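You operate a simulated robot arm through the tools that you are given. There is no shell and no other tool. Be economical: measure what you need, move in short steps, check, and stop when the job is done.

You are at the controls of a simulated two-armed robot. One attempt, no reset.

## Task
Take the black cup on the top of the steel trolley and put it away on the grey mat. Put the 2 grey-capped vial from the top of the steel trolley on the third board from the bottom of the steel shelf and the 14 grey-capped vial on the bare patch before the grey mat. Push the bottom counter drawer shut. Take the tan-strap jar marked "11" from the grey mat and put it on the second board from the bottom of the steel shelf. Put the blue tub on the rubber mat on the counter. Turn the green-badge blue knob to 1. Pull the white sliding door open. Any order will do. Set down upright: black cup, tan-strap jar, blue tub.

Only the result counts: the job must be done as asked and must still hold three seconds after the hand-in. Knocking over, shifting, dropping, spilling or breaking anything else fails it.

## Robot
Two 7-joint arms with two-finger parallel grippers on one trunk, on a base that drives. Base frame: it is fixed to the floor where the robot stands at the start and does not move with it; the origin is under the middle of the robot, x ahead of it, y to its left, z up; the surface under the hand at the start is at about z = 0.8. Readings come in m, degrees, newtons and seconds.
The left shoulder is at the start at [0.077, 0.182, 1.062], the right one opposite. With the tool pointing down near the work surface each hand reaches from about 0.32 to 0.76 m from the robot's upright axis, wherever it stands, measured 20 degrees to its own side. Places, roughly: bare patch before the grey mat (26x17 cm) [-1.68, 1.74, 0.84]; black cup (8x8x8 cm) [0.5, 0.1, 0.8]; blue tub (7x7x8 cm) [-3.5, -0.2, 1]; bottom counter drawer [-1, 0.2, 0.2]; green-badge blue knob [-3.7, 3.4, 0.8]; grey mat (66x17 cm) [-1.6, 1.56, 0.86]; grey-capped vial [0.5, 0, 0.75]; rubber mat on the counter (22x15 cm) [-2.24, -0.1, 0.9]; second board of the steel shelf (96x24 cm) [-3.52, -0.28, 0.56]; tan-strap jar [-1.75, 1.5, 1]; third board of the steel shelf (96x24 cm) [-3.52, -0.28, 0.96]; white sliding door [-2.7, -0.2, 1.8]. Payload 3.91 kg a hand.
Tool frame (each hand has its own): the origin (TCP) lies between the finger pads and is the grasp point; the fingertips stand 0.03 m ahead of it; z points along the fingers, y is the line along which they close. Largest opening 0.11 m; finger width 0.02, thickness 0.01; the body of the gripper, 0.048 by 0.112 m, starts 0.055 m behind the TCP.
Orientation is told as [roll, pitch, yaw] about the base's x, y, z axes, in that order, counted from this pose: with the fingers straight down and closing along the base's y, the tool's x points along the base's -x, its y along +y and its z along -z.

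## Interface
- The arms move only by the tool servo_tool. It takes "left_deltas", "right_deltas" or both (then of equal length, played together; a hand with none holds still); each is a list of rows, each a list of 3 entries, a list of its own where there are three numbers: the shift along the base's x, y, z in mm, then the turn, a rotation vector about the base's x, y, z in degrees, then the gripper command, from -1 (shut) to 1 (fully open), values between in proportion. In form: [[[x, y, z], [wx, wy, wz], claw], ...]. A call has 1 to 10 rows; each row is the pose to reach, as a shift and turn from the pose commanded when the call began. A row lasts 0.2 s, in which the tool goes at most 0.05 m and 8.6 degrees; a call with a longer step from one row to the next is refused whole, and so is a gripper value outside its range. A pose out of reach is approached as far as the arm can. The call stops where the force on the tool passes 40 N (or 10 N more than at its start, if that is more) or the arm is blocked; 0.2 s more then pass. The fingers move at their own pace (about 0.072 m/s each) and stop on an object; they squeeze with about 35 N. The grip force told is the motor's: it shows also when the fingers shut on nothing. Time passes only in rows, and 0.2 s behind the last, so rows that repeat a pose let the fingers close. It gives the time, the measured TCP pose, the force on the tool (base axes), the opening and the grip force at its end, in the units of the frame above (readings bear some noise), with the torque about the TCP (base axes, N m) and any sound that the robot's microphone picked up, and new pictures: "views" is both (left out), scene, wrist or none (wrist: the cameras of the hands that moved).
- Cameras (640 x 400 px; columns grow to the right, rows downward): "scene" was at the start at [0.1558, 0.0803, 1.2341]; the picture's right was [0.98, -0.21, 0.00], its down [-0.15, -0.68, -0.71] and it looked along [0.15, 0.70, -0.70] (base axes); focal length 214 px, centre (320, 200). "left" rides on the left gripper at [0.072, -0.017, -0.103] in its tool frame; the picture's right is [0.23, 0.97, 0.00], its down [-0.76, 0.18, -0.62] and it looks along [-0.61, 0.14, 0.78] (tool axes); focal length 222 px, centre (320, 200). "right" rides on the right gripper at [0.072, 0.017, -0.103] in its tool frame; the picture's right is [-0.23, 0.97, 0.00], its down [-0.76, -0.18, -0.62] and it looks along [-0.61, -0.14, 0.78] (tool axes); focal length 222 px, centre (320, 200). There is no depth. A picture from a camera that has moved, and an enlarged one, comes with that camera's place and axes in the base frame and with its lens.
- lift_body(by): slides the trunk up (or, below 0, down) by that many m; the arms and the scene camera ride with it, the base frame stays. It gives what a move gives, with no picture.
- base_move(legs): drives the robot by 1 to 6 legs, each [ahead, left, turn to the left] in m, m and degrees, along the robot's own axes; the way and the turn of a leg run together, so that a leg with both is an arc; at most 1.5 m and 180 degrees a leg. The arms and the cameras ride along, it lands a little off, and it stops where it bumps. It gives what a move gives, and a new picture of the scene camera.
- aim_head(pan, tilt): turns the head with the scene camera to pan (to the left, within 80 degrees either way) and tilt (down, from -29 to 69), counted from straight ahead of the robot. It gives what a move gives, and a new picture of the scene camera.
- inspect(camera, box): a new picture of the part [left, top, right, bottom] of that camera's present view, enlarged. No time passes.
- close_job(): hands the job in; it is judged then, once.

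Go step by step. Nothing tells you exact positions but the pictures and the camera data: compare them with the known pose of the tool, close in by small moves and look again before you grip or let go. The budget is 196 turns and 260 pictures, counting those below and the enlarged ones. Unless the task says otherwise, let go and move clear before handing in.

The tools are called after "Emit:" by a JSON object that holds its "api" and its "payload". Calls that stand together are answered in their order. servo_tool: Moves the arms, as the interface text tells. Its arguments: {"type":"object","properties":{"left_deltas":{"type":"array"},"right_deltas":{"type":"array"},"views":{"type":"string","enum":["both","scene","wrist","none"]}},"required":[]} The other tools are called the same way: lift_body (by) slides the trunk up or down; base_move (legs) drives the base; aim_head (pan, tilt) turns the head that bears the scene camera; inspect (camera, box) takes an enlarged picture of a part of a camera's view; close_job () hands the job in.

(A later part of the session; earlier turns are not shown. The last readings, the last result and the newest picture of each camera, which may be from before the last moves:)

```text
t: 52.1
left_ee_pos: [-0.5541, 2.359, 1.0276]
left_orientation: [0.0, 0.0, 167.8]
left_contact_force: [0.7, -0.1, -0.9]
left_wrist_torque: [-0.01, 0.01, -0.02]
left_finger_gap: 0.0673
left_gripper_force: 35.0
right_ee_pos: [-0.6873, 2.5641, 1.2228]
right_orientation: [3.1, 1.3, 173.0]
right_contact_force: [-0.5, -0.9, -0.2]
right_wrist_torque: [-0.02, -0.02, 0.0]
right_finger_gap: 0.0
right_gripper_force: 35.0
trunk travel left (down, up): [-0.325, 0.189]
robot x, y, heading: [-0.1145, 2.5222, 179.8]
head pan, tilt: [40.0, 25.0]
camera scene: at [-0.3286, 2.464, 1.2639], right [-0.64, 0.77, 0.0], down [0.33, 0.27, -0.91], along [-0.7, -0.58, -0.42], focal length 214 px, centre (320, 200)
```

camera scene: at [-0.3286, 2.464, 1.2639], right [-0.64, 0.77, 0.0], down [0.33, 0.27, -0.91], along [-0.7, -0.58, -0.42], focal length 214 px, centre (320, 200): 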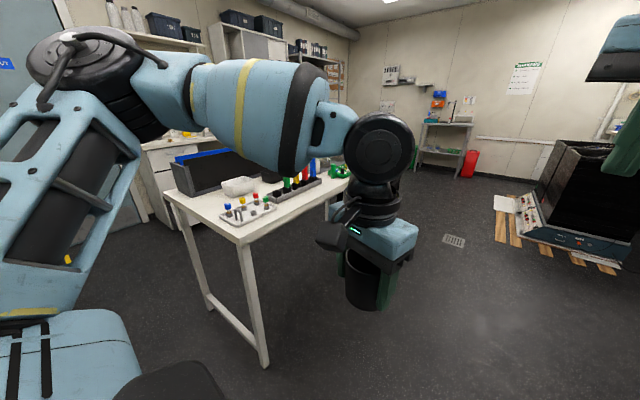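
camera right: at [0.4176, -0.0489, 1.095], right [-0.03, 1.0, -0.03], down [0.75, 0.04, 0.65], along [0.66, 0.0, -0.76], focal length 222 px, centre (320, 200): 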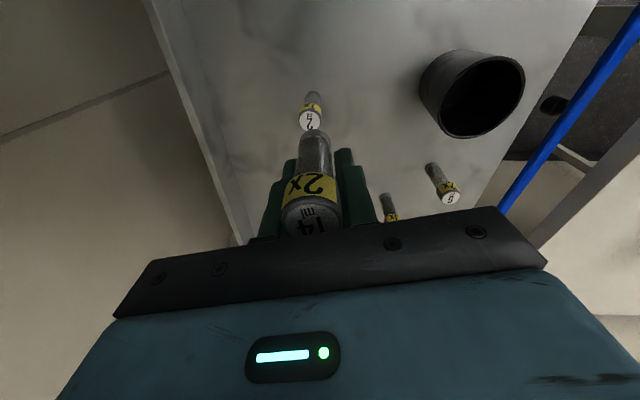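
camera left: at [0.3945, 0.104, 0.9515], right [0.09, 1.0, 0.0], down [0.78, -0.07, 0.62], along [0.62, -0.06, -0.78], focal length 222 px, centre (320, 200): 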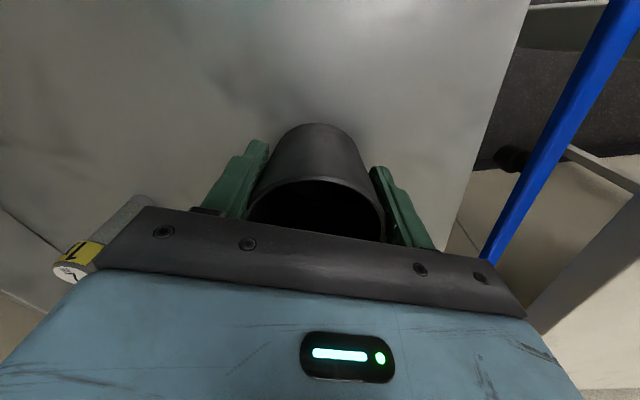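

The mat table's front faces +y as expected, floor ahead is clear. Drive along it and turn to face it.

Emit:
{"api": "base_move", "payload": {"legs": [[1.45, 0, 0], [0, 0, 90]]}}

Emit:
{"api": "aim_head", "payload": {"pan": 0, "tilt": 35}}

```text
t: 63.2
left_ee_pos: [-1.4049, 2.0979, 1.0273]
left_orientation: [-0.1, 0.0, -101.3]
left_contact_force: [0.0, 0.8, -0.5]
left_wrist_torque: [-0.01, -0.01, 0.0]
left_finger_gap: 0.0673
left_gripper_force: 35.2
right_ee_pos: [-1.6092, 1.9622, 1.2236]
right_orientation: [3.0, 1.4, -96.1]
right_contact_force: [-0.4, 0.5, 0.2]
right_wrist_torque: [0.01, -0.02, 0.0]
right_finger_gap: 0.0
right_gripper_force: 35.3
trunk travel left (down, up): [-0.325, 0.189]
robot x, y, heading: [-1.5768, 2.5331, -89.4]
head pan, tilt: [40.0, 25.0]
camera scene: at [-1.5139, 2.3229, 1.2639], right [-0.76, -0.65, 0.0], down [-0.27, 0.32, -0.91], along [0.59, -0.69, -0.42], focal length 214 px, centre (320, 200)
```

scene: 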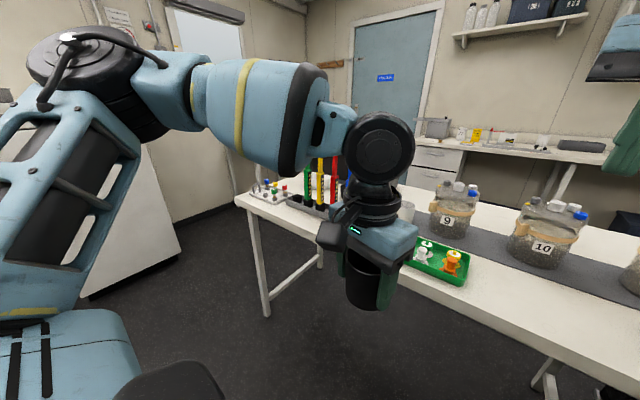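

```text
t: 64.3
left_ee_pos: [-1.4055, 2.0979, 1.0285]
left_orientation: [0.0, 0.0, -101.3]
left_contact_force: [-0.3, 0.1, -0.1]
left_wrist_torque: [-0.02, -0.01, 0.0]
left_finger_gap: 0.0673
left_gripper_force: 34.8
right_ee_pos: [-1.6087, 1.9616, 1.2232]
right_orientation: [3.1, 1.3, -96.2]
right_contact_force: [-0.7, 0.1, -0.4]
right_wrist_torque: [0.05, -0.02, 0.01]
right_finger_gap: 0.0
right_gripper_force: 34.7
trunk travel left (down, up): [-0.325, 0.189]
robot x, y, heading: [-1.5742, 2.5282, -89.4]
head pan, tilt: [0.0, 35.0]
camera scene: at [-1.573, 2.305, 1.2482], right [-1.0, -0.01, 0.0], down [0.0, 0.57, -0.82], along [0.01, -0.82, -0.57], focal length 214 px, centre (320, 200)
```

scene: 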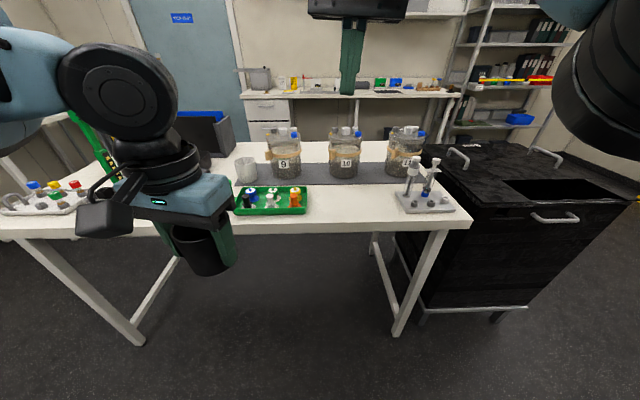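

Now I see the mat with three jars and some stuff in front. Zoom for labels and free areas.

Emit:
{"api": "inspect", "payload": {"camera": "scene", "box": [220, 110, 470, 230]}}

```text
2.56 times, centred on (345, 170) of scene
camera zoom: at [-1.573, 2.305, 1.2482], right [-1.0, -0.01, 0.0], down [0.0, 0.57, -0.82], along [0.01, -0.82, -0.57], focal length 549 px, centre (256, 277)
```

zoom: 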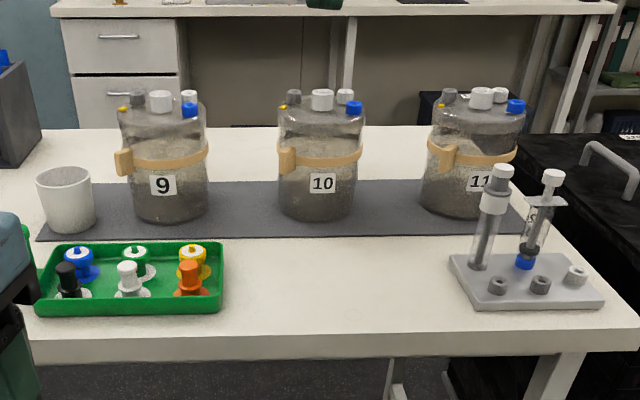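

Mat holds a white beaker and jars 9, 10, 11. Best: take jar 11 first, then put the cup in its place. I need to see how to grip jar 11.

Emit:
{"api": "inspect", "payload": {"camera": "scene", "box": [375, 115, 455, 215]}}

Emit:
{"api": "inspect", "payload": {"camera": "scene", "box": [440, 0, 640, 150]}}

```text
4.00 times, centred on (415, 165) of scene
camera zoom: at [-1.573, 2.305, 1.2482], right [-1.0, -0.01, 0.0], down [0.0, 0.57, -0.82], along [0.01, -0.82, -0.57], focal length 858 px, centre (-60, 340)
```

zoom: 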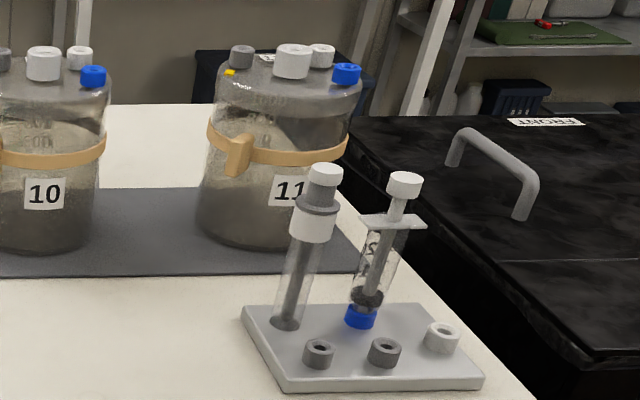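

```text
2.67 times, centred on (540, 75) of scene
camera zoom: at [-1.573, 2.305, 1.2482], right [-1.0, -0.01, 0.0], down [0.0, 0.57, -0.82], along [0.01, -0.82, -0.57], focal length 572 px, centre (-267, 533)
```

zoom: 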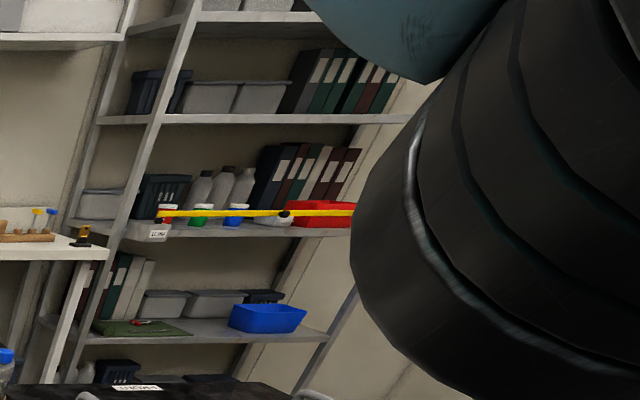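

Jars are ~0.11 m wide, too wide for the gripper; the strap's tab or the white cap must serve as a grip. I'll shift the robot right and look closely with the right wrist camera.

Emit:
{"api": "base_move", "payload": {"legs": [[0, 0.2, 0]]}}

Emit:
{"api": "inspect", "payload": {"camera": "right", "box": [0, 0, 640, 400]}}

```text
t: 66.7
left_ee_pos: [-1.2086, 2.0979, 1.0274]
left_orientation: [0.0, 0.0, -101.6]
left_contact_force: [0.3, 0.1, -0.4]
left_wrist_torque: [0.03, 0.0, -0.02]
left_finger_gap: 0.0673
left_gripper_force: 34.8
right_ee_pos: [-1.4142, 1.9633, 1.2232]
right_orientation: [3.1, 1.4, -96.5]
right_contact_force: [-0.3, -0.1, 0.5]
right_wrist_torque: [-0.01, 0.0, 0.01]
right_finger_gap: 0.0002
right_gripper_force: 35.0
trunk travel left (down, up): [-0.325, 0.189]
robot x, y, heading: [-1.3719, 2.5357, -89.8]
head pan, tilt: [0.0, 35.0]
camera scene: at [-1.3748, 2.3061, 1.2482], right [-1.0, 0.0, 0.0], down [0.0, 0.57, -0.82], along [0.0, -0.82, -0.57], focal length 214 px, centre (320, 200)
```

scene: 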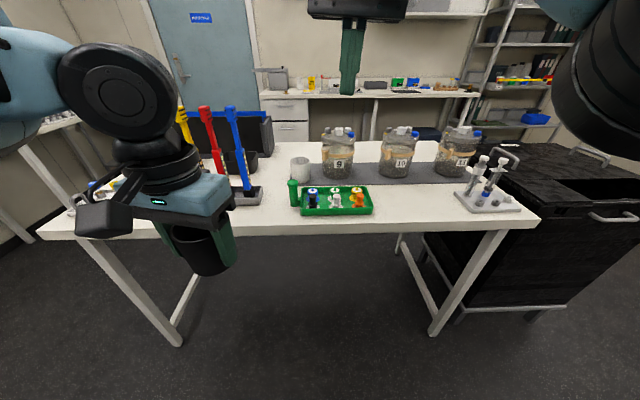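

```text
1.00 times, centred on (320, 200) of right (not enlarged: the box is as wide or as high as the picture)
camera zoom: at [-1.3937, 2.0311, 1.3279], right [0.94, -0.34, 0.05], down [-0.3, -0.75, 0.59], along [-0.16, -0.57, -0.8], focal length 222 px, centre (320, 200)
```

zoom: 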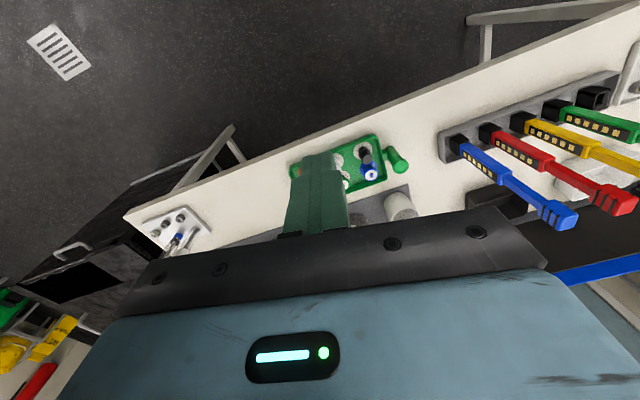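

Wrong sign (left is +x here). Strafe right 0.38, and bring the right hand down toward jar 11.

Emit:
{"api": "base_move", "payload": {"legs": [[0, -0.38, 0]]}}

Emit:
{"api": "servo_tool", "payload": {"right_deltas": [[[-10, -10, 0], [0, 0, 0], 0.5], [[-30, -30, 0], [0, 0, 0], 0.5], [[-60, -50, 0], [0, 0, 0], 0.5], [[-90, -70, 0], [0, 0, 0], 0.5]]}}

```text
t: 70.6
left_ee_pos: [-1.5927, 2.0978, 1.0274]
left_orientation: [-0.1, 0.0, -101.7]
left_contact_force: [0.2, 0.0, -1.0]
left_wrist_torque: [0.05, -0.03, -0.02]
left_finger_gap: 0.067
left_gripper_force: 35.1
right_ee_pos: [-1.7967, 1.9618, 1.2223]
right_orientation: [3.1, 1.4, -96.6]
right_contact_force: [-0.3, -0.7, -0.1]
right_wrist_torque: [-0.01, 0.04, 0.0]
right_finger_gap: 0.0
right_gripper_force: 35.0
trunk travel left (down, up): [-0.325, 0.189]
robot x, y, heading: [-1.7609, 2.5328, -89.7]
head pan, tilt: [0.0, 35.0]
camera scene: at [-1.7584, 2.3052, 1.2482], right [-1.0, 0.0, 0.0], down [0.0, 0.57, -0.82], along [0.0, -0.82, -0.57], focal length 214 px, centre (320, 200)
```

scene: 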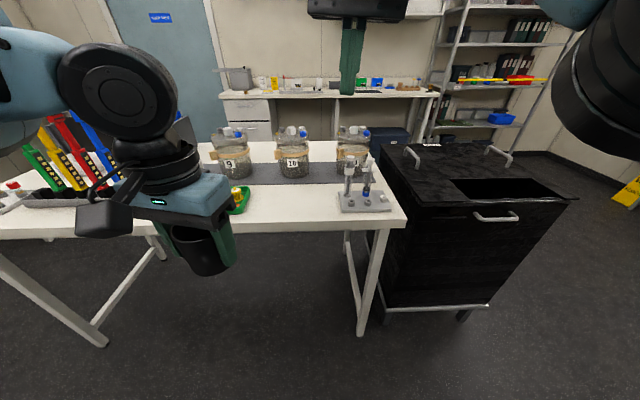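

```text
t: 71.6
left_ee_pos: [-1.5927, 2.0958, 1.0281]
left_orientation: [0.0, 0.0, -101.7]
left_contact_force: [-0.1, -0.5, -0.2]
left_wrist_torque: [0.01, -0.03, -0.01]
left_finger_gap: 0.0674
left_gripper_force: 35.3
right_ee_pos: [-1.8782, 1.9291, 1.2163]
right_orientation: [3.2, 1.3, -96.7]
right_contact_force: [-0.6, -0.6, 0.2]
right_wrist_torque: [0.04, -0.02, -0.02]
right_finger_gap: 0.0821
right_gripper_force: 0.0
right hand out of reach, approached as far as the arm can: row 2, 3, 4
trunk travel left (down, up): [-0.325, 0.189]
robot x, y, heading: [-1.7596, 2.532, -89.7]
head pan, tilt: [0.0, 35.0]
camera scene: at [-1.7591, 2.3047, 1.248], right [-1.0, 0.0, 0.0], down [0.0, 0.57, -0.82], along [0.0, -0.82, -0.57], focal length 214 px, centre (320, 200)
camera right: at [-1.859, 1.9968, 1.3209], right [0.94, -0.34, 0.05], down [-0.3, -0.75, 0.59], along [-0.17, -0.57, -0.8], focal length 222 px, centre (320, 200)
```

scene: 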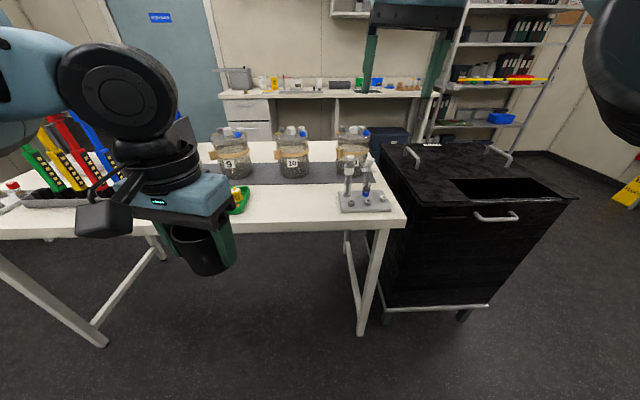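
right: 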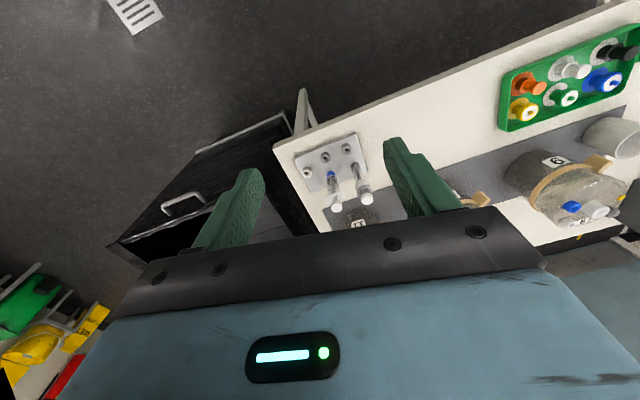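

The jar is out of reach at this distance (robot y=2.53, jar y≈1.55). Raise the cup, then drive 0.35 m closer.

Emit:
{"api": "servo_tool", "payload": {"left_deltas": [[[0, 10, 40], [0, 0, 0], -1], [[10, 20, 80], [0, 0, 0], -1], [[20, 30, 110], [0, 0, 0], -1]], "right_deltas": [[[0, 20, 0], [0, 0, 2], 0.5], [[0, 40, 0], [0, 0, 4], 0.5], [[0, 50, 0], [0, 0, 6], 0.5]], "views": "none"}}

Emit:
{"api": "base_move", "payload": {"legs": [[0.33, 0, 0]]}}

Emit:
{"api": "inspect", "payload": {"camera": "right", "box": [0, 0, 640, 400]}}

```text
t: 72.4
left_ee_pos: [-1.5728, 2.1262, 1.1372]
left_orientation: [0.0, 0.0, -101.6]
left_contact_force: [-0.7, -0.5, -0.3]
left_wrist_torque: [-0.03, -0.06, -0.01]
left_finger_gap: 0.0669
left_gripper_force: 35.0
right_ee_pos: [-1.8775, 1.981, 1.2173]
right_orientation: [3.2, 1.2, -90.6]
right_contact_force: [0.8, 0.2, 0.2]
right_wrist_torque: [0.01, 0.02, 0.02]
right_finger_gap: 0.0826
right_gripper_force: 0.1
trunk travel left (down, up): [-0.325, 0.189]
robot x, y, heading: [-1.76, 2.5318, -89.8]
head pan, tilt: [0.0, 35.0]
```

```text
t: 74.5
left_ee_pos: [-1.5696, 1.7994, 1.1359]
left_orientation: [-0.1, -0.1, -101.7]
left_contact_force: [0.7, 0.7, -0.3]
left_wrist_torque: [0.04, 0.01, -0.01]
left_finger_gap: 0.067
left_gripper_force: 34.5
right_ee_pos: [-1.8751, 1.6534, 1.2171]
right_orientation: [3.2, 1.3, -90.5]
right_contact_force: [-0.6, 0.3, 0.5]
right_wrist_torque: [-0.01, 0.02, -0.02]
right_finger_gap: 0.0824
right_gripper_force: 0.0
trunk travel left (down, up): [-0.325, 0.189]
robot x, y, heading: [-1.758, 2.2066, -89.9]
head pan, tilt: [0.0, 35.0]
camera scene: at [-1.7569, 1.9786, 1.2481], right [-1.0, 0.0, 0.0], down [0.0, 0.57, -0.82], along [0.0, -0.82, -0.57], focal length 214 px, centre (320, 200)
```

scene: 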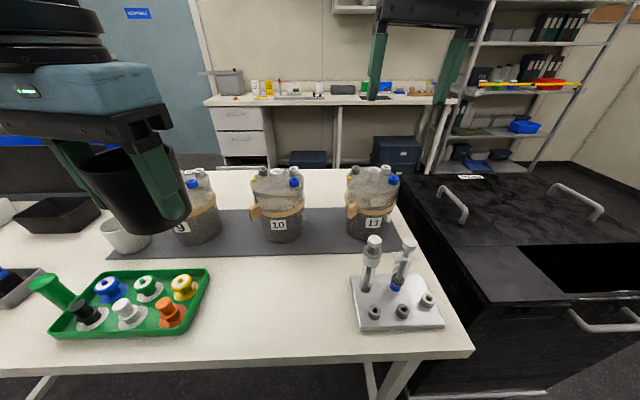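

```text
1.00 times, centred on (320, 200) of right (not enlarged: the box is as wide or as high as the picture)
camera zoom: at [-1.8626, 1.7229, 1.3206], right [0.97, -0.24, 0.05], down [-0.22, -0.77, 0.59], along [-0.1, -0.59, -0.8], focal length 222 px, centre (320, 200)
```

zoom: 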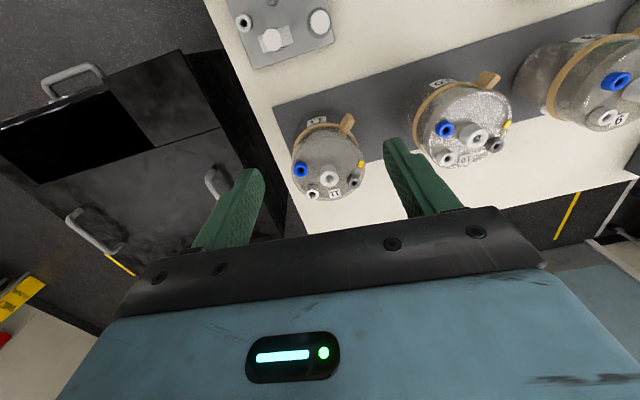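

Good view from above. Zoom on jar 11's top and from the scene camera.

Emit:
{"api": "inspect", "payload": {"camera": "right", "box": [270, 95, 390, 215]}}

Emit:
{"api": "inspect", "payload": {"camera": "scene", "box": [330, 155, 420, 255]}}

```text
3.33 times, centred on (330, 155) of right
camera zoom: at [-1.8626, 1.7229, 1.3206], right [0.97, -0.24, 0.05], down [-0.22, -0.77, 0.59], along [-0.1, -0.59, -0.8], focal length 740 px, centre (287, 350)
```

zoom: 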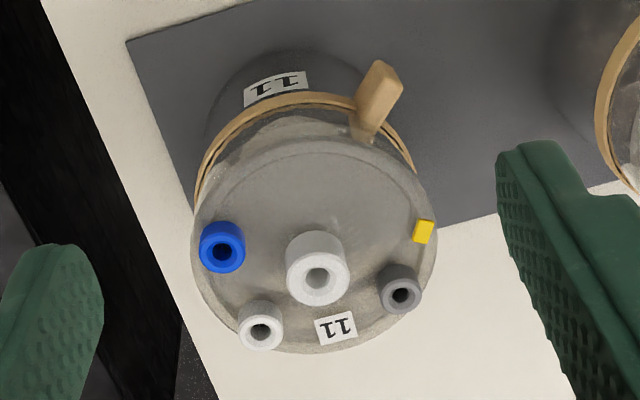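

```text
4.00 times, centred on (375, 205) of scene
camera zoom: at [-1.7569, 1.9786, 1.2481], right [-1.0, 0.0, 0.0], down [0.0, 0.57, -0.82], along [0.0, -0.82, -0.57], focal length 858 px, centre (100, 180)
```

zoom: 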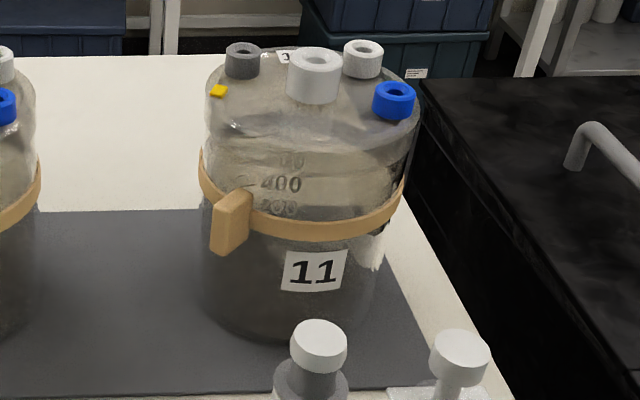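

Jar 11's white centre cap (31 mm wide, top at about (-1.877, 1.542, 1.026)) is grippable along y, clear of the other caps. I'll use a tilted grip (40°) so the hand later fits between shelf boards. First pitch the right hand, then yaw.

Emit:
{"api": "servo_tool", "payload": {"right_deltas": [[[-10, 10, 0], [-8, 0, 0], 0.2], [[-20, 20, 0], [-16, 0, 0], 0.0], [[-30, 30, 0], [-24, 0, 0], -0.1], [[-40, 40, 0], [-32, 0, 0], -0.1], [[-50, 50, 0], [-40, 0, 0], -0.1], [[-50, 50, 0], [-43, 0, 0], -0.1]], "views": "none"}}

Emit:
{"api": "servo_tool", "payload": {"right_deltas": [[[-10, 0, 0], [0, 0, 8.5], -0.1], [[-20, 0, 0], [0, 0, 17], -0.1], [[-30, 0, 0], [0, 0, 25.5], -0.1], [[-40, 0, 0], [0, 0, 34], -0.1], [[-50, 0, 0], [0, 0, 42.5], -0.1], [[-60, 0, 0], [0, 0, 51], -0.1], [[-60, 0, 0], [0, 0, 59.5], -0.1], [[-60, 0, 0], [0, 0, 68], -0.1], [[-60, 0, 0], [0, 0, 76.5], -0.1], [[-60, 0, 0], [0, 0, 85], -0.1]]}}

```text
t: 76.0
left_ee_pos: [-1.57, 1.7999, 1.137]
left_orientation: [0.0, 0.0, -101.7]
left_contact_force: [0.0, -0.4, -0.6]
left_wrist_torque: [0.03, 0.01, -0.01]
left_finger_gap: 0.0672
left_gripper_force: 35.0
right_ee_pos: [-1.925, 1.7022, 1.217]
right_orientation: [3.7, -41.8, -90.7]
right_contact_force: [0.1, -0.9, -0.3]
right_wrist_torque: [0.02, 0.01, 0.0]
right_finger_gap: 0.0497
right_gripper_force: 0.0
trunk travel left (down, up): [-0.325, 0.189]
robot x, y, heading: [-1.7609, 2.2027, -90.0]
head pan, tilt: [0.0, 35.0]
```

```text
t: 78.2
left_ee_pos: [-1.5684, 1.7997, 1.1359]
left_orientation: [0.0, -0.1, -101.6]
left_contact_force: [1.0, 0.2, -0.2]
left_wrist_torque: [0.01, 0.01, 0.01]
left_finger_gap: 0.0672
left_gripper_force: 34.5
right_ee_pos: [-1.9215, 1.8152, 1.2174]
right_orientation: [4.0, -41.7, -6.2]
right_contact_force: [0.9, 0.1, -0.4]
right_wrist_torque: [0.01, -0.02, -0.01]
right_finger_gap: 0.0492
right_gripper_force: 0.0
right hand out of reach, approached as far as the arm can: row 7, 8, 9, 10
trunk travel left (down, up): [-0.325, 0.189]
robot x, y, heading: [-1.7584, 2.2047, -89.5]
head pan, tilt: [0.0, 35.0]
camera scene: at [-1.7568, 1.9794, 1.2483], right [-1.0, 0.0, 0.0], down [0.0, 0.57, -0.82], along [0.0, -0.82, -0.57], focal length 214 px, centre (320, 200)
camera right: at [-2.0436, 1.8382, 1.2452], right [0.23, 0.95, 0.2], down [0.14, -0.24, 0.96], along [0.96, -0.19, -0.18], focal length 222 px, centre (320, 200)
```

scene: 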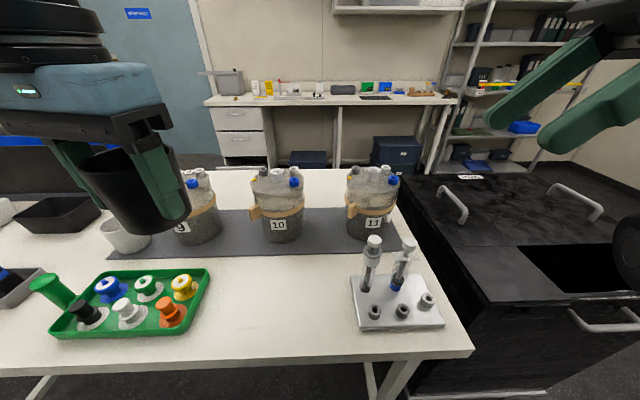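
right: 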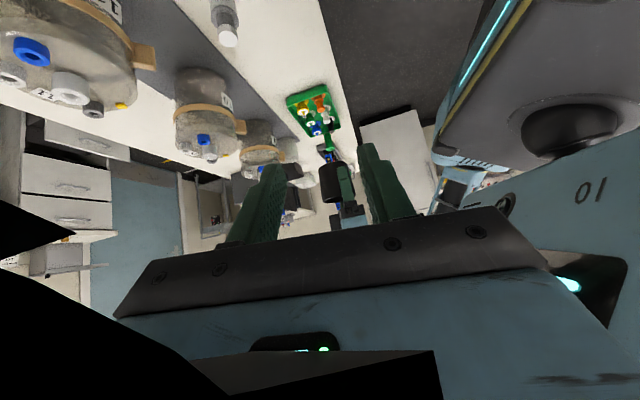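

With this wrist angle the jar is out of reach from here. I'll restand the robot at about (-2.15, 2.17) heading -45°, so that the same grip is natural.

Emit:
{"api": "base_move", "payload": {"legs": [[0, -0.39, 0], [0, 0, 45]]}}

Emit:
{"api": "aim_head", "payload": {"pan": -20, "tilt": 40}}

```text
t: 84.2
left_ee_pos: [-1.7348, 2.0463, 1.137]
left_orientation: [0.1, 0.0, -57.3]
left_contact_force: [-0.8, 0.2, -0.8]
left_wrist_torque: [-0.01, -0.03, 0.0]
left_finger_gap: 0.0674
left_gripper_force: 35.1
right_ee_pos: [-1.9965, 1.8102, 1.2175]
right_orientation: [3.9, -41.9, 38.1]
right_contact_force: [0.3, 0.0, -1.0]
right_wrist_torque: [0.02, 0.02, 0.0]
right_finger_gap: 0.0494
right_gripper_force: 0.1
trunk travel left (down, up): [-0.325, 0.189]
robot x, y, heading: [-2.1494, 2.2055, -45.6]
head pan, tilt: [0.0, 35.0]
camera scene: at [-1.993, 2.0439, 1.2482], right [-0.71, -0.7, 0.0], down [-0.4, 0.41, -0.82], along [0.57, -0.58, -0.57], focal length 214 px, centre (320, 200)
```

scene: 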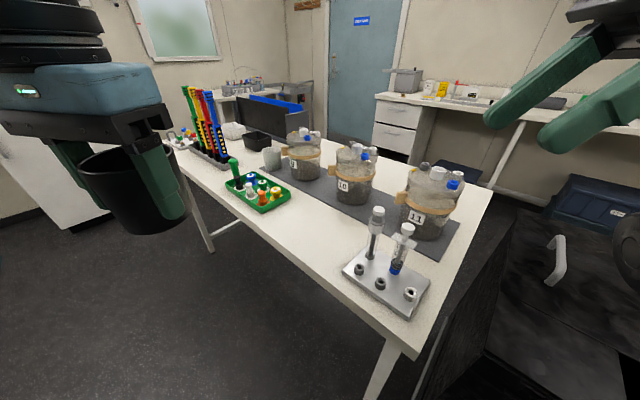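

```text
t: 85.0
left_ee_pos: [-1.7346, 2.0462, 1.137]
left_orientation: [0.0, 0.1, -57.3]
left_contact_force: [-0.3, -0.6, 0.3]
left_wrist_torque: [0.03, 0.02, 0.04]
left_finger_gap: 0.0671
left_gripper_force: 34.7
right_ee_pos: [-1.9972, 1.8106, 1.2162]
right_orientation: [3.9, -41.9, 38.1]
right_contact_force: [0.1, -0.9, 0.6]
right_wrist_torque: [0.01, -0.04, 0.02]
right_finger_gap: 0.0495
right_gripper_force: 0.0
trunk travel left (down, up): [-0.325, 0.189]
robot x, y, heading: [-2.1535, 2.2065, -45.8]
head pan, tilt: [-20.0, 40.0]
camera scene: at [-2.0195, 2.0294, 1.2406], right [-0.91, -0.42, 0.0], down [-0.27, 0.58, -0.77], along [0.32, -0.7, -0.64], focal length 214 px, centre (320, 200)
```

scene: 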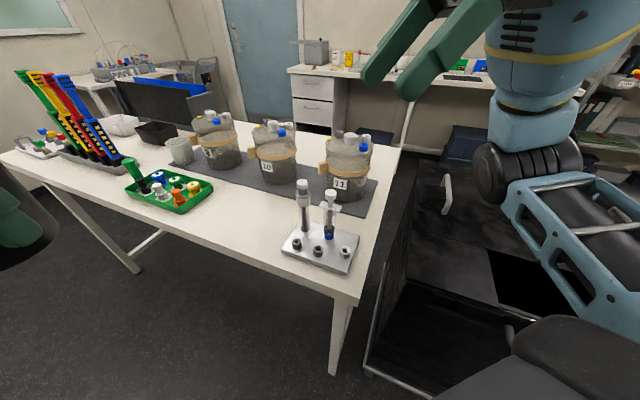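

Now yaw the right hand to about -5° and move above the cap.

Emit:
{"api": "servo_tool", "payload": {"right_deltas": [[[15, -33, 0], [-0.3, 0.1, -5.7], -0.1], [[30, -66, 0], [-0.7, 0.2, -11.4], -0.1], [[45, -100, 0], [-1, 0.4, -17], -0.1], [[60, -133, -10], [-1.4, 0.5, -22.8], -0.1], [[75, -166, -20], [-1.7, 0.6, -28.5], -0.1], [[90, -200, -40], [-2.1, 0.7, -34], -0.1], [[105, -233, -60], [-2.4, 0.9, -40], -0.1], [[112, -266, -80], [-2.8, 1.0, -45.5], -0.1]]}}

```text
t: 86.8
left_ee_pos: [-1.7313, 2.0467, 1.1363]
left_orientation: [-0.1, 0.1, -57.2]
left_contact_force: [0.9, 0.3, -0.4]
left_wrist_torque: [-0.01, 0.04, 0.01]
left_finger_gap: 0.0672
left_gripper_force: 35.1
right_ee_pos: [-1.9525, 1.6379, 1.1033]
right_orientation: [3.7, -41.9, -4.8]
right_contact_force: [-0.4, -0.2, -0.2]
right_wrist_torque: [0.0, 0.01, 0.0]
right_finger_gap: 0.0495
right_gripper_force: 0.0
right hand out of reach, approached as far as the arm can: row 1, 2, 3, 4, 5, 6, 7, 8
trunk travel left (down, up): [-0.325, 0.189]
robot x, y, heading: [-2.1513, 2.2072, -45.6]
head pan, tilt: [-20.0, 40.0]
camera scene: at [-2.0175, 2.0296, 1.2404], right [-0.91, -0.42, 0.0], down [-0.27, 0.58, -0.77], along [0.32, -0.7, -0.64], focal length 214 px, centre (320, 200)
camera right: at [-2.0746, 1.6584, 1.1312], right [0.21, 0.96, 0.2], down [0.14, -0.23, 0.96], along [0.97, -0.17, -0.18], focal length 222 px, centre (320, 200)
```

scene: 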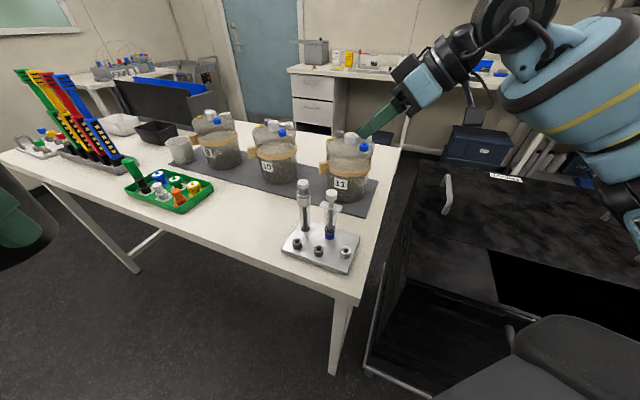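
right: 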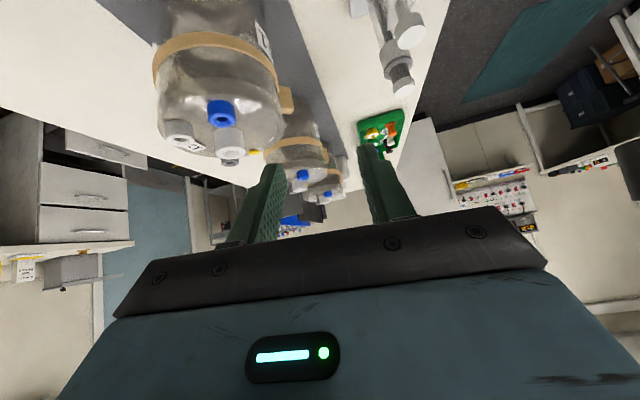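

Wrist limit rather than distance: the hand is still 40° off its natural yaw. Raise the hand and turn the base 25° further left.

Emit:
{"api": "servo_tool", "payload": {"right_deltas": [[[-15, 20, 30], [0, 0, 0], -0.1], [[-30, 40, 60], [0, 0, 0], -0.1], [[-50, 60, 100], [0, 0, 0], -0.1]], "views": "none"}}

Emit:
{"api": "base_move", "payload": {"legs": [[0, 0, 25]]}}

Emit:
{"api": "aim_head", "payload": {"pan": -40, "tilt": 40}}

```text
t: 87.6
left_ee_pos: [-1.7339, 2.0477, 1.1376]
left_orientation: [0.0, -0.1, -57.3]
left_contact_force: [-0.3, 0.3, -0.4]
left_wrist_torque: [0.0, -0.01, -0.01]
left_finger_gap: 0.0671
left_gripper_force: 35.8
right_ee_pos: [-2.0038, 1.6992, 1.2061]
right_orientation: [3.8, -42.0, -4.6]
right_contact_force: [-0.4, 0.1, 0.3]
right_wrist_torque: [0.01, 0.0, -0.04]
right_finger_gap: 0.0495
right_gripper_force: 0.1
trunk travel left (down, up): [-0.325, 0.189]
robot x, y, heading: [-2.1513, 2.2063, -45.4]
head pan, tilt: [-20.0, 40.0]
```

```text
t: 89.3
left_ee_pos: [-1.7059, 2.2339, 1.1365]
left_orientation: [0.0, 0.0, -32.8]
left_contact_force: [-0.2, 0.9, -0.5]
left_wrist_torque: [-0.02, 0.01, -0.02]
left_finger_gap: 0.0671
left_gripper_force: 34.8
right_ee_pos: [-1.8051, 1.806, 1.2049]
right_orientation: [3.7, -42.0, 19.7]
right_contact_force: [-0.3, 0.9, -0.5]
right_wrist_torque: [-0.01, 0.01, 0.01]
right_finger_gap: 0.0494
right_gripper_force: 0.0
trunk travel left (down, up): [-0.325, 0.189]
robot x, y, heading: [-2.1577, 2.2024, -21.3]
head pan, tilt: [-20.0, 40.0]
camera scene: at [-1.9584, 2.1001, 1.2406], right [-0.66, -0.75, 0.0], down [-0.49, 0.42, -0.77], along [0.58, -0.5, -0.64], focal length 214 px, centre (320, 200)
```

scene: 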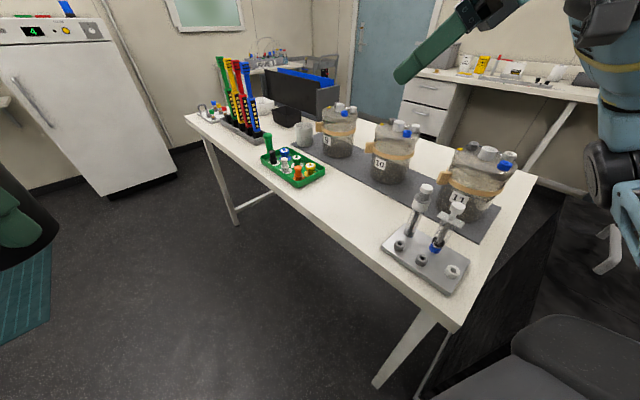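

```text
t: 90.1
left_ee_pos: [-1.7063, 2.2332, 1.1372]
left_orientation: [0.0, 0.0, -32.8]
left_contact_force: [0.1, 0.2, -0.7]
left_wrist_torque: [0.01, -0.01, 0.01]
left_finger_gap: 0.0673
left_gripper_force: 35.0
right_ee_pos: [-1.8072, 1.8048, 1.2057]
right_orientation: [3.7, -42.1, 19.7]
right_contact_force: [-0.7, 0.1, -0.6]
right_wrist_torque: [-0.02, -0.01, 0.02]
right_finger_gap: 0.0496
right_gripper_force: 0.0
trunk travel left (down, up): [-0.325, 0.189]
robot x, y, heading: [-2.1528, 2.2031, -20.9]
head pan, tilt: [-40.0, 40.0]
camera scene: at [-1.9813, 2.0815, 1.2406], right [-0.87, -0.49, 0.0], down [-0.31, 0.56, -0.77], along [0.37, -0.67, -0.64], focal length 214 px, centre (320, 200)
```

scene: 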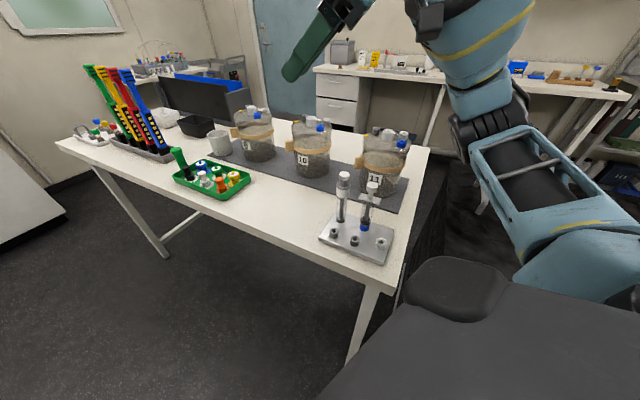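

Now yaw to about -18° and move over the cap.

Emit:
{"api": "servo_tool", "payload": {"right_deltas": [[[-11, -37, 0], [-0.3, 0.1, -6], -0.1], [[-22, -74, 0], [-0.7, 0.2, -12], -0.1], [[-33, -110, 0], [-1, 0.4, -18], -0.1], [[-44, -147, -15], [-1.4, 0.5, -24], -0.1], [[-56, -184, -30], [-1.8, 0.6, -30], -0.1], [[-67, -221, -55], [-2.2, 0.7, -36], -0.1], [[-78, -258, -85], [-2.6, 0.9, -40], -0.1]]}}

```text
t: 91.7
left_ee_pos: [-1.7062, 2.2322, 1.1383]
left_orientation: [0.0, 0.0, -32.8]
left_contact_force: [-0.1, 0.0, -0.4]
left_wrist_torque: [0.01, 0.01, 0.05]
left_finger_gap: 0.0671
left_gripper_force: 34.9
right_ee_pos: [-1.8865, 1.5494, 1.1199]
right_orientation: [0.4, -41.2, -18.1]
right_contact_force: [-0.2, 0.0, 1.0]
right_wrist_torque: [0.0, -0.01, 0.0]
right_finger_gap: 0.0494
right_gripper_force: 0.0
trunk travel left (down, up): [-0.325, 0.189]
robot x, y, heading: [-2.149, 2.2063, -21.0]
head pan, tilt: [-40.0, 40.0]
camera scene: at [-1.982, 2.0811, 1.2407], right [-0.87, -0.48, 0.0], down [-0.31, 0.56, -0.77], along [0.37, -0.67, -0.64], focal length 214 px, centre (320, 200)
camera right: at [-1.9979, 1.6029, 1.1485], right [0.46, 0.87, 0.15], down [0.1, -0.22, 0.97], along [0.88, -0.43, -0.19], focal length 222 px, centre (320, 200)
```

scene: 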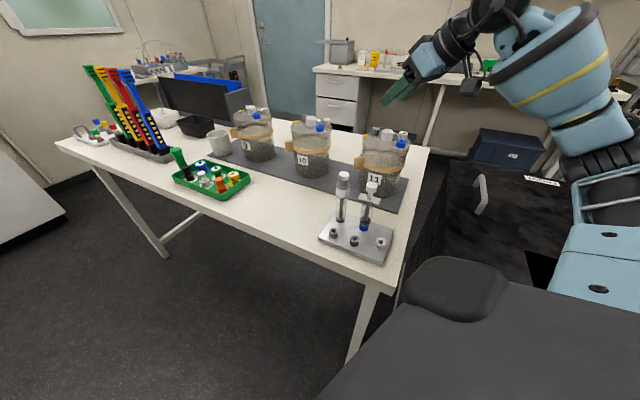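
right: 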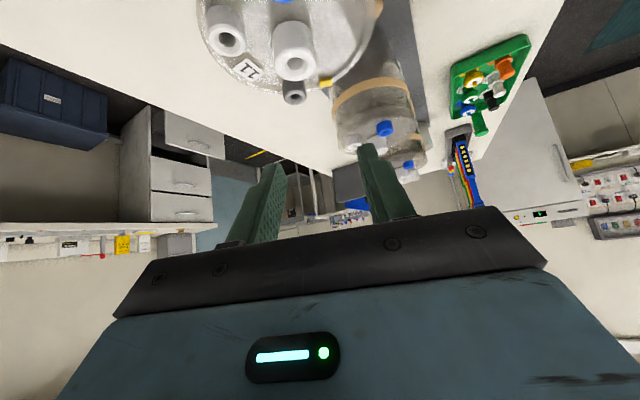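

In place: cap measured at (-1.879, 1.542, 1.026). Narrow the fingers and descend most of the way, then check.

Emit:
{"api": "servo_tool", "payload": {"right_deltas": [[[0, -5, -20], [0, 0, 0], -0.25], [[0, -5, -40], [0, 0, 0], -0.25], [[0, -5, -58], [0, 0, 0], -0.25], [[0, -5, -58], [0, 0, 0], -0.25]], "views": "wrist"}}

Emit:
{"api": "inspect", "payload": {"camera": "scene", "box": [340, 70, 440, 200]}}

```text
t: 92.7
left_ee_pos: [-1.7063, 2.2331, 1.1376]
left_orientation: [-0.1, -0.1, -32.8]
left_contact_force: [-1.1, 0.1, 0.6]
left_wrist_torque: [0.0, 0.03, -0.01]
left_finger_gap: 0.0672
left_gripper_force: 35.0
right_ee_pos: [-1.8855, 1.5428, 1.0602]
right_orientation: [0.3, -41.1, -18.0]
right_contact_force: [-0.4, 0.5, 0.2]
right_wrist_torque: [-0.01, -0.01, 0.01]
right_finger_gap: 0.0416
right_gripper_force: 0.1
trunk travel left (down, up): [-0.325, 0.189]
robot x, y, heading: [-2.1546, 2.2037, -21.1]
head pan, tilt: [-40.0, 40.0]
camera right: at [-1.9964, 1.5963, 1.09], right [0.46, 0.87, 0.15], down [0.1, -0.22, 0.97], along [0.88, -0.43, -0.19], focal length 222 px, centre (320, 200)
```

right: 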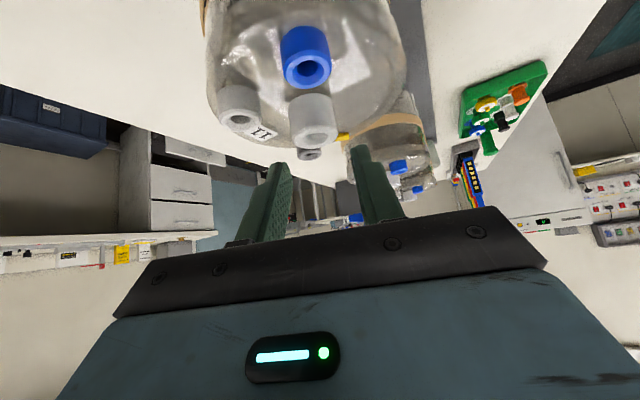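

```text
3.08 times, centred on (390, 135) of scene
camera zoom: at [-1.9813, 2.0815, 1.2406], right [-0.87, -0.48, 0.0], down [-0.31, 0.56, -0.77], along [0.37, -0.67, -0.64], focal length 660 px, centre (105, 400)
```

zoom: 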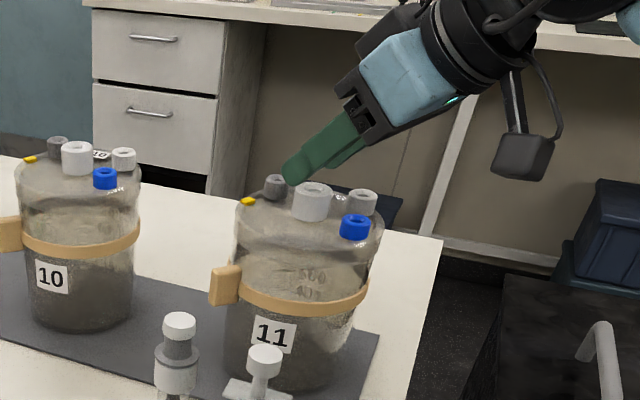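

Cap lines up between the fingers. Descend the last 26 mm and grip.

Emit:
{"api": "servo_tool", "payload": {"right_deltas": [[[-2, 1, -13], [0, 0, 0], -0.25], [[-2, 1, -26], [0, 0, 0], -0.25], [[-2, 1, -26], [0, 0, 0], -1], [[-2, 1, -26], [0, 0, 0], -1]], "views": "wrist"}}

Emit:
{"api": "inspect", "payload": {"camera": "scene", "box": [340, 70, 440, 200]}}

```text
t: 93.7
left_ee_pos: [-1.7052, 2.2339, 1.1369]
left_orientation: [0.1, 0.0, -32.8]
left_contact_force: [0.3, 0.3, 0.1]
left_wrist_torque: [0.0, 0.01, -0.03]
left_finger_gap: 0.0673
left_gripper_force: 35.1
right_ee_pos: [-1.8875, 1.5444, 1.0355]
right_orientation: [0.2, -41.1, -18.0]
right_contact_force: [0.0, 0.2, 0.9]
right_wrist_torque: [-0.11, 0.03, 0.0]
right_finger_gap: 0.0285
right_gripper_force: 35.7
trunk travel left (down, up): [-0.325, 0.189]
robot x, y, heading: [-2.1484, 2.2064, -21.0]
head pan, tilt: [-40.0, 40.0]
camera right: at [-1.999, 1.5978, 1.0647], right [0.46, 0.87, 0.15], down [0.1, -0.22, 0.97], along [0.88, -0.43, -0.19], focal length 222 px, centre (320, 200)
```

right: 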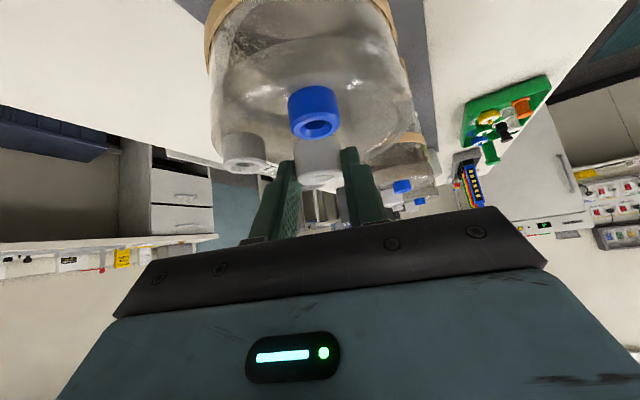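

```text
3.08 times, centred on (390, 135) of scene
camera zoom: at [-1.9814, 2.0815, 1.2406], right [-0.87, -0.48, 0.0], down [-0.31, 0.56, -0.77], along [0.37, -0.67, -0.64], focal length 660 px, centre (105, 400)
```

zoom: 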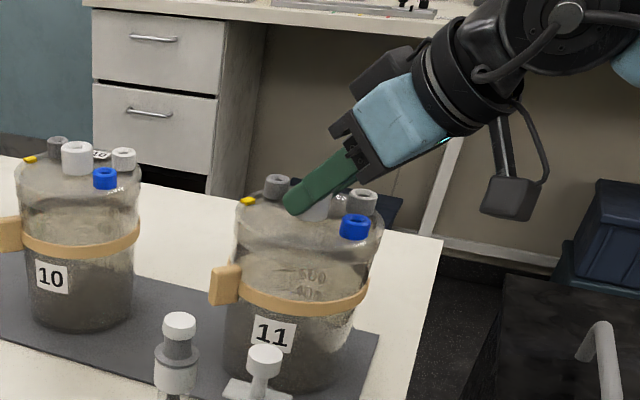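

Cap gripped (28 mm). Lift gently and check.

Emit:
{"api": "servo_tool", "payload": {"right_deltas": [[[0, 0, 8], [0, 0, 0], -1], [[0, 0, 20], [0, 0, 0], -1], [[0, 0, 40], [0, 0, 0], -1], [[0, 0, 60], [0, 0, 0], -1], [[0, 0, 80], [0, 0, 0], -1]]}}

```text
t: 94.9
left_ee_pos: [-1.7057, 2.2339, 1.1361]
left_orientation: [-0.1, 0.0, -32.8]
left_contact_force: [0.1, 0.5, -0.6]
left_wrist_torque: [0.01, 0.03, 0.01]
left_finger_gap: 0.0672
left_gripper_force: 35.2
right_ee_pos: [-1.8876, 1.5432, 1.1156]
right_orientation: [0.3, -41.0, -18.0]
right_contact_force: [0.1, -0.1, -2.5]
right_wrist_torque: [0.0, 0.03, 0.01]
right_finger_gap: 0.0283
right_gripper_force: 34.9
trunk travel left (down, up): [-0.325, 0.189]
robot x, y, heading: [-2.1528, 2.2069, -21.3]
head pan, tilt: [-40.0, 40.0]
camera scene: at [-1.9813, 2.0817, 1.2406], right [-0.87, -0.48, 0.0], down [-0.31, 0.56, -0.77], along [0.37, -0.67, -0.64], focal length 214 px, centre (320, 200)
camera right: at [-1.9991, 1.5972, 1.1453], right [0.46, 0.87, 0.15], down [0.1, -0.22, 0.97], along [0.88, -0.43, -0.19], focal length 222 px, centre (320, 200)
```

scene: 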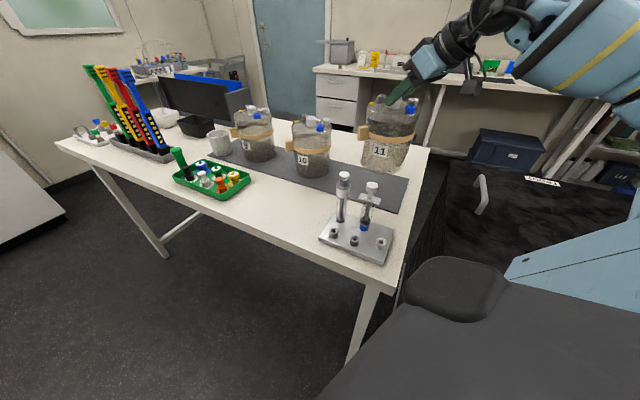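
right: 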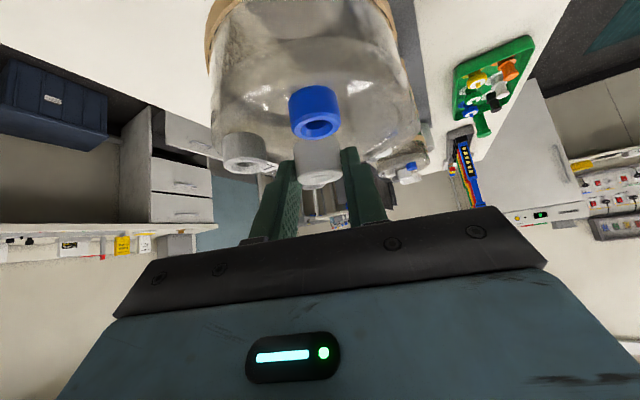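

Jar 11 lifted upright (≈0.25 kg). Raise it above everything, pull it in, then turn to face the table to place the cup with the left hand.

Emit:
{"api": "servo_tool", "payload": {"right_deltas": [[[0, 0, 40], [0, 0, 0], -1], [[0, 0, 80], [0, 0, 0], -1], [[-10, 30, 115], [0, 0, 0], -1], [[-20, 70, 125], [0, 0, 0], -1], [[-30, 110, 125], [0, 0, 0], -1], [[-40, 150, 125], [0, 0, 0], -1], [[-50, 190, 125], [0, 0, 0], -1]], "views": "none"}}

Emit:
{"api": "base_move", "payload": {"legs": [[0, 0, -68]]}}

Emit:
{"api": "aim_head", "payload": {"pan": 15, "tilt": 42}}

```text
t: 96.5
left_ee_pos: [-1.7056, 2.2345, 1.1374]
left_orientation: [0.0, -0.2, -32.8]
left_contact_force: [0.0, 0.4, 0.2]
left_wrist_torque: [-0.03, 0.01, -0.03]
left_finger_gap: 0.0672
left_gripper_force: 35.6
right_ee_pos: [-1.9376, 1.7359, 1.2415]
right_orientation: [0.1, -41.1, -18.0]
right_contact_force: [1.0, -0.1, -2.1]
right_wrist_torque: [-0.01, 0.0, -0.02]
right_finger_gap: 0.0283
right_gripper_force: 35.3
trunk travel left (down, up): [-0.325, 0.189]
robot x, y, heading: [-2.1502, 2.2057, -21.2]
head pan, tilt: [-40.0, 40.0]
```

```text
t: 99.9
left_ee_pos: [-1.9594, 1.8018, 1.1374]
left_orientation: [0.1, 0.0, -100.9]
left_contact_force: [-0.4, -0.6, -0.6]
left_wrist_torque: [0.01, 0.0, 0.04]
left_finger_gap: 0.0674
left_gripper_force: 34.9
right_ee_pos: [-2.5086, 1.8306, 1.2396]
right_orientation: [0.3, -41.1, -86.1]
right_contact_force: [0.3, 0.4, -2.1]
right_wrist_torque: [-0.01, 0.02, 0.02]
right_finger_gap: 0.0282
right_gripper_force: 35.0
trunk travel left (down, up): [-0.325, 0.189]
robot x, y, heading: [-2.1524, 2.2073, -89.2]
head pan, tilt: [-40.0, 40.0]
camera scene: at [-2.2037, 2.0007, 1.2406], right [-0.78, 0.63, 0.0], down [0.41, 0.5, -0.77], along [-0.48, -0.59, -0.64], focal length 214 px, centre (320, 200)
```

scene: 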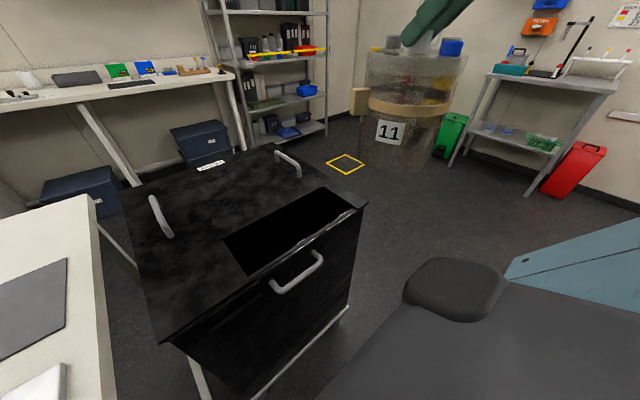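

```text
t: 101.1
left_ee_pos: [-1.9584, 1.802, 1.1367]
left_orientation: [-0.1, -0.1, -100.9]
left_contact_force: [0.4, 0.3, -0.2]
left_wrist_torque: [0.01, 0.01, -0.02]
left_finger_gap: 0.0673
left_gripper_force: 34.5
right_ee_pos: [-2.5089, 1.8304, 1.24]
right_orientation: [0.3, -41.1, -86.0]
right_contact_force: [-0.1, 0.8, -1.5]
right_wrist_torque: [0.02, 0.04, 0.01]
right_finger_gap: 0.0282
right_gripper_force: 35.3
trunk travel left (down, up): [-0.325, 0.189]
robot x, y, heading: [-2.1491, 2.2074, -89.0]
head pan, tilt: [15.0, 42.0]
camera scene: at [-2.1272, 1.9863, 1.2376], right [-0.96, -0.27, 0.0], down [-0.18, 0.64, -0.74], along [0.2, -0.71, -0.67], focal length 214 px, centre (320, 200)
```

scene: 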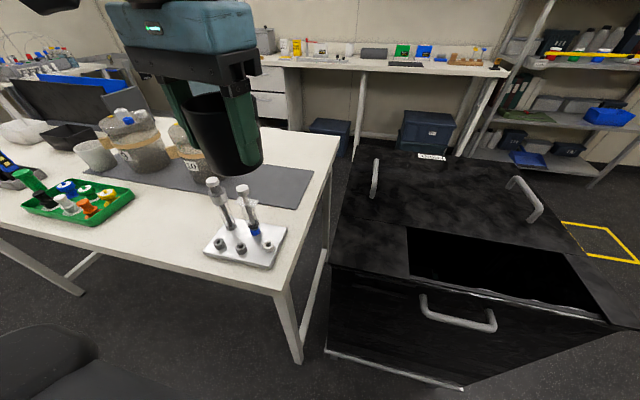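

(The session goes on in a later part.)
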